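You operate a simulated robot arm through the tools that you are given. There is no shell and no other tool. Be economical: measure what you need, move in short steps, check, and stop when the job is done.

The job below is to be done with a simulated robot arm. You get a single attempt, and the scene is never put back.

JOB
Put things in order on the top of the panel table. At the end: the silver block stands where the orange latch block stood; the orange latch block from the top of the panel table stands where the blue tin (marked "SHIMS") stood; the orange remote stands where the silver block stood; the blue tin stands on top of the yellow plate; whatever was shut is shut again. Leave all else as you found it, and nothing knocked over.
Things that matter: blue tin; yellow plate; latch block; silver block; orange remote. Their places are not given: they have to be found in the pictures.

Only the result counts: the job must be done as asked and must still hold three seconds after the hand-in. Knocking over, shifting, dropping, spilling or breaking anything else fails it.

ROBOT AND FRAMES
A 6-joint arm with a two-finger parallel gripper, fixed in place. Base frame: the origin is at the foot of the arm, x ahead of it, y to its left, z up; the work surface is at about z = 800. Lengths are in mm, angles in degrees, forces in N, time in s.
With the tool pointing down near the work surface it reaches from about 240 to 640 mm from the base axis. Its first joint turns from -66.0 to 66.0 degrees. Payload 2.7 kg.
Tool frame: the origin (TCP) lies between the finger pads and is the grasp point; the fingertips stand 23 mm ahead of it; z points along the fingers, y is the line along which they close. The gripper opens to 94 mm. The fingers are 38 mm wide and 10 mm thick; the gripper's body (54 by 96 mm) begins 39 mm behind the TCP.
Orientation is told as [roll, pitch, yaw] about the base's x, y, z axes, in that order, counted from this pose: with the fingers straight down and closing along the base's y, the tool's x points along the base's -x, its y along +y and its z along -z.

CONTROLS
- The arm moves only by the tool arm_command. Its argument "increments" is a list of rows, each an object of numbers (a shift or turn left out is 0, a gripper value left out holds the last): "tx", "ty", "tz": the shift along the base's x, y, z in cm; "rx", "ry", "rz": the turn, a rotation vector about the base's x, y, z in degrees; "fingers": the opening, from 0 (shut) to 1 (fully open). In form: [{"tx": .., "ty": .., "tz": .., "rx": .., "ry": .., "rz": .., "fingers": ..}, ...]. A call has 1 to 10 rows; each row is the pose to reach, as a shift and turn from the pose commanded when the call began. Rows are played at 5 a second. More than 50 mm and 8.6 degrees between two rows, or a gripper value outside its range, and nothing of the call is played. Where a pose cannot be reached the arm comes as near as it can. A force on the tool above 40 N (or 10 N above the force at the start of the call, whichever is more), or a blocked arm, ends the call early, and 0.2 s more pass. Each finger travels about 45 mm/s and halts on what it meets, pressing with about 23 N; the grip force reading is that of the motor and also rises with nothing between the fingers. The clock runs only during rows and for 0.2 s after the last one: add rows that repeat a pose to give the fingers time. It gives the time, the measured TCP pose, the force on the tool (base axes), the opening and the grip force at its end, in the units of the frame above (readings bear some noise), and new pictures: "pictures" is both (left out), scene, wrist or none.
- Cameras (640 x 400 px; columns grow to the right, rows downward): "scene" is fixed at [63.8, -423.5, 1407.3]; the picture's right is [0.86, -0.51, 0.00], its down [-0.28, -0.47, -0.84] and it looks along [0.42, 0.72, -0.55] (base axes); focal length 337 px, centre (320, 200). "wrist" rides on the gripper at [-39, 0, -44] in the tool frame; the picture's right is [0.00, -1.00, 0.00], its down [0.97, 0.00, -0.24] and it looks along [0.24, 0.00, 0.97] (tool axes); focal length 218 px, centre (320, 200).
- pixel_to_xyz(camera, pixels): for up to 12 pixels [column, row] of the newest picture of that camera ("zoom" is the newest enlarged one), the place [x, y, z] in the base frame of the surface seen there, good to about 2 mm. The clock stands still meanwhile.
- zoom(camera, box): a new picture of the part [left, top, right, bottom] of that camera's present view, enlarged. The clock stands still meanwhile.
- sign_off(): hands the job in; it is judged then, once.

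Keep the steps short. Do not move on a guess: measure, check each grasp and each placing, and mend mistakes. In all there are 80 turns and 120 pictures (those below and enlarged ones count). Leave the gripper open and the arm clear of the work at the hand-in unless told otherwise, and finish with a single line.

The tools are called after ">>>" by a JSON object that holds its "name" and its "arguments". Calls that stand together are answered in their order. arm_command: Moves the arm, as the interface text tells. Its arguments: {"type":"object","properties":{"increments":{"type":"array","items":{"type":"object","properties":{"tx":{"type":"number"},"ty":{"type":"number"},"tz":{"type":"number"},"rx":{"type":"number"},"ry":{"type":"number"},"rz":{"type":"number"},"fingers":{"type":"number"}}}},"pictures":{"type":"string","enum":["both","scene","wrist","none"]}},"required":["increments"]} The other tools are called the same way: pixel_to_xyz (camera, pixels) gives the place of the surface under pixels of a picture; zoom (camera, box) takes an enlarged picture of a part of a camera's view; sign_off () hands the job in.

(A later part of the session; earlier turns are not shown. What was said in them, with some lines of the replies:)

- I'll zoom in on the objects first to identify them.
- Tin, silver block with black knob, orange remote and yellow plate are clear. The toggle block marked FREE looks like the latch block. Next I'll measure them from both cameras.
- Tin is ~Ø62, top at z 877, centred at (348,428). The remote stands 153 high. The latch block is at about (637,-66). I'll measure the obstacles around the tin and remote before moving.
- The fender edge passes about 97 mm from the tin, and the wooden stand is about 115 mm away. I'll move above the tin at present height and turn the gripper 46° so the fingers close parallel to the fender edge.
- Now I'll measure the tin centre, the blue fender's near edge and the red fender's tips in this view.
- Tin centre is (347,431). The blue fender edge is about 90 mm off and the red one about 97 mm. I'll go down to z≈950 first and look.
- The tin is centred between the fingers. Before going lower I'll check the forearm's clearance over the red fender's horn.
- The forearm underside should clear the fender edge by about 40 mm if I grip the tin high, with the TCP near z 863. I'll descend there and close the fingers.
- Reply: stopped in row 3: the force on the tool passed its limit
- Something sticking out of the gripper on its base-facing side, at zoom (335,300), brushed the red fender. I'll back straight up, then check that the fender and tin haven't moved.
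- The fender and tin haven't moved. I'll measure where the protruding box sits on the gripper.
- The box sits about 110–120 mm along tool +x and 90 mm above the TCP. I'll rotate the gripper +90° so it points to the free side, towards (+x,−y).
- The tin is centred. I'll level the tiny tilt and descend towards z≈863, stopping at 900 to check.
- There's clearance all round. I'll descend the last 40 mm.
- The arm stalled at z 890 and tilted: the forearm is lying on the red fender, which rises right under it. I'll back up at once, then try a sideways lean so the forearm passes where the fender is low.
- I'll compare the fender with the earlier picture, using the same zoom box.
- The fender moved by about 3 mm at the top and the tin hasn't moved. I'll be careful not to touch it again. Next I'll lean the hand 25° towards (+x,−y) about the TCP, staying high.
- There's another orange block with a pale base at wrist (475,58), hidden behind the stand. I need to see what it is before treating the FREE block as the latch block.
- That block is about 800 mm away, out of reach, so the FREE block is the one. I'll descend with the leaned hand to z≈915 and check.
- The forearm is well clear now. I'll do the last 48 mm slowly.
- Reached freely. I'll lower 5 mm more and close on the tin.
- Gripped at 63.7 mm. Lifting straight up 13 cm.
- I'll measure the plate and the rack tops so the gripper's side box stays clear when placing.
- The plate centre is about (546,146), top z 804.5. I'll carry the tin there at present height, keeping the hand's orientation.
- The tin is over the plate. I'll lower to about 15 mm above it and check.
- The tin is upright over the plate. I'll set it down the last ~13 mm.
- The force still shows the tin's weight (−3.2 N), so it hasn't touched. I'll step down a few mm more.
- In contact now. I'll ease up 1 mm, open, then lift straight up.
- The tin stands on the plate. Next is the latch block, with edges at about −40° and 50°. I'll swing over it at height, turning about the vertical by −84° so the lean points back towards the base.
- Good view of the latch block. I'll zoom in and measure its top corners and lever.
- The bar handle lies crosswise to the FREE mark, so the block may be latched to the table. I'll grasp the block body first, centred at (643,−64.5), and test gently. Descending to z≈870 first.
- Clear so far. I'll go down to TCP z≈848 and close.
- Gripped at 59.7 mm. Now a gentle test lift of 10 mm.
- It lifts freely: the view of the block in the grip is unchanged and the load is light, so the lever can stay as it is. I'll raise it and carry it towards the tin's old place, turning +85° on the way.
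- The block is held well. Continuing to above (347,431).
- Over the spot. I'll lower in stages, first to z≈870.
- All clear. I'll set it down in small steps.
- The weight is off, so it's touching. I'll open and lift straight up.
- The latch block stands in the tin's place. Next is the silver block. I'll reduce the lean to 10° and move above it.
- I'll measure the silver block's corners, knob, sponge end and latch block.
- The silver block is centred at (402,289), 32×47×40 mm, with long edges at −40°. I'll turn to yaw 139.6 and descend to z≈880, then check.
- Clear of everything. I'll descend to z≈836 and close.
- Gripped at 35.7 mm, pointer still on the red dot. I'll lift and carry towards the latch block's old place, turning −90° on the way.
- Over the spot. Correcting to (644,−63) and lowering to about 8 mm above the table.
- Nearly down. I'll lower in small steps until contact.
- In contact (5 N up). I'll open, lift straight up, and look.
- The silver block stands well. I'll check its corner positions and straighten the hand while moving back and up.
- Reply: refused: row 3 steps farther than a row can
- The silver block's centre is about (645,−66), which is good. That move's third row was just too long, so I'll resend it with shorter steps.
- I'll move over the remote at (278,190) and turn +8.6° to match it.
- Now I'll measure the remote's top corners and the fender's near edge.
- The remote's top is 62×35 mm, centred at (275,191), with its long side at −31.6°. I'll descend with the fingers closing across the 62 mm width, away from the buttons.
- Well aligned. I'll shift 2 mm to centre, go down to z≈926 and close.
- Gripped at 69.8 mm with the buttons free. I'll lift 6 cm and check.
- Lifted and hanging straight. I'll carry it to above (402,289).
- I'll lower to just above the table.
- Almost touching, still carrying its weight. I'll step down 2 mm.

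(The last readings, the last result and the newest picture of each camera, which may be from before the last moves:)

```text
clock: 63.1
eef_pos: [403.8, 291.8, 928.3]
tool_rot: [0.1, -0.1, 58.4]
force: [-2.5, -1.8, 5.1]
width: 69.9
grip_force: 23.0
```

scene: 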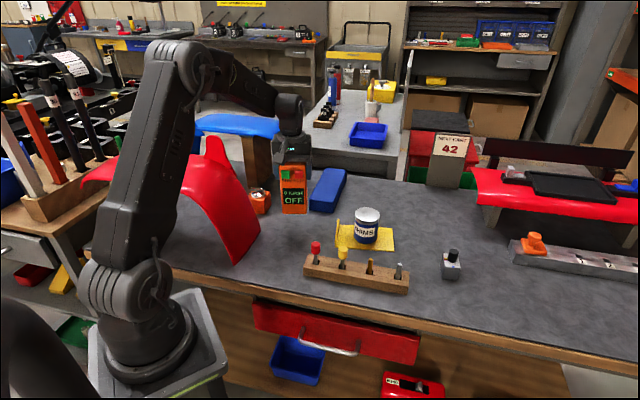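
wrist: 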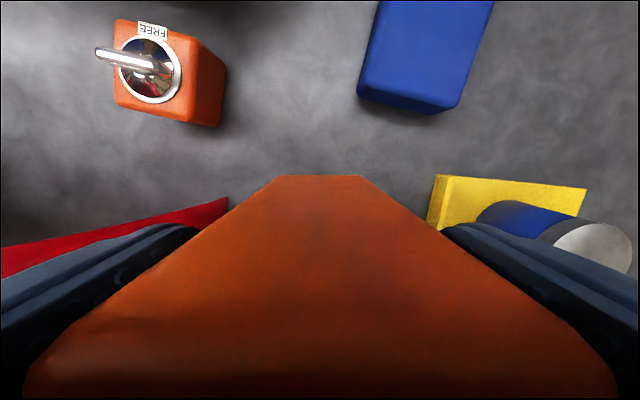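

Contact (5 N up). I'll open slowly, then lift straight up.

>>> {"name": "arm_command", "arguments": {"increments": [{"tz": 0, "fingers": 0.8}, {"tz": 0, "fingers": 0.9}, {"tz": 0, "fingers": 1}, {"tz": 0, "fingers": 1}, {"tz": 2, "fingers": 1}, {"tz": 5, "fingers": 1}, {"tz": 9, "fingers": 1}, {"tz": 13, "fingers": 1}, {"tz": 13, "fingers": 1}]}}

>>> {"name": "zoom", "arguments": {"camera": "scene", "box": [230, 120, 390, 260]}}

>>> {"name": "pixel_to_xyz", "arguments": {"camera": "scene", "pixels": [[215, 145], [205, 165], [190, 160], [230, 185], [240, 215], [235, 245]]}}

```text
clock: 65.1
eef_pos: [402.0, 291.6, 1056.3]
tool_rot: [0.1, 0.0, 58.5]
force: [0.4, -0.1, 0.3]
width: 94.0
grip_force: 0.1
```

scene: 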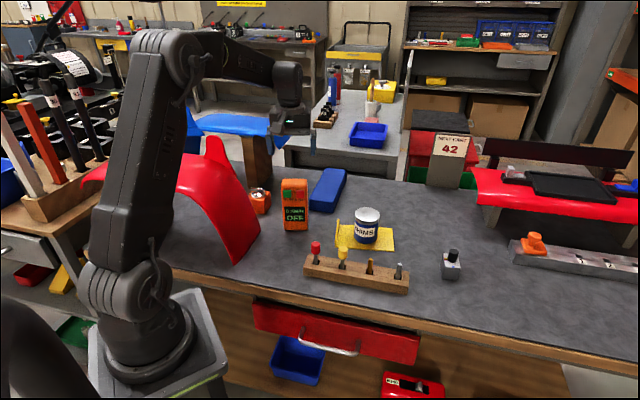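
wrist: 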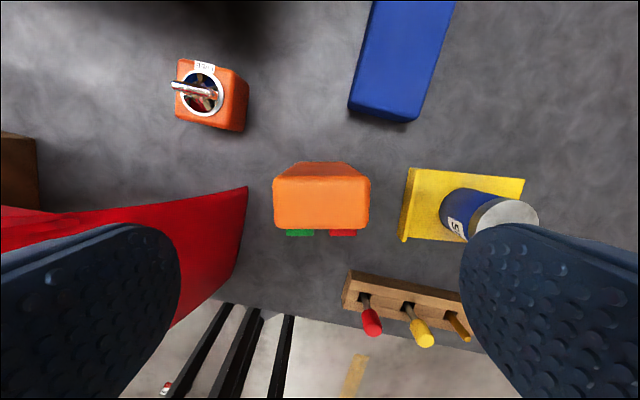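

```text
2.86 times, centred on (310, 190) of scene
```

zoom: 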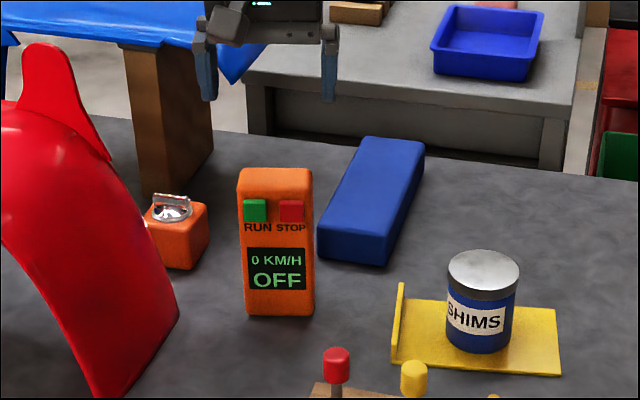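

```text
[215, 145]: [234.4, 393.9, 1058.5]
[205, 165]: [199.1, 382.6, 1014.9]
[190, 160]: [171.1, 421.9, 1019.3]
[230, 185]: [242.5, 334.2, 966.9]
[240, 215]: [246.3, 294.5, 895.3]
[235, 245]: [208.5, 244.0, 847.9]
```

The remote stands upright. I'll check its position, then finish.

>>> {"name": "pixel_to_xyz", "arguments": {"camera": "wrist", "pixels": [[277, 180], [367, 180], [367, 226], [278, 227]]}}

>>> {"name": "arm_command", "arguments": {"increments": [{"tz": 2}, {"tz": 4}, {"tz": 4}], "pictures": "none"}}

```text
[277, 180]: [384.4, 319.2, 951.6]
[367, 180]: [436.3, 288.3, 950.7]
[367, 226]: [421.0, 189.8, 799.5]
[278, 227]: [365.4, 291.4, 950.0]
```

```text
clock: 65.9
eef_pos: [402.4, 291.9, 1097.2]
tool_rot: [0.1, -0.1, 58.4]
force: [0.0, -0.9, -0.4]
width: 93.9
grip_force: 0.1
```

The remote's centre is (401,290) against a target of (402,289). All four pieces are placed, the gripper is open and the arm is clear, so I'm handing in.

>>> {"name": "sign_off", "arguments": {}}

```text
The job is handed in.
```

The blue tin, latch block, silver block and orange remote all stand in their asked-for places, within about 3 mm where I measured them; nothing was opened or knocked over, but the arm brushed the red fender early on and its top shifted about 3–5 mm.
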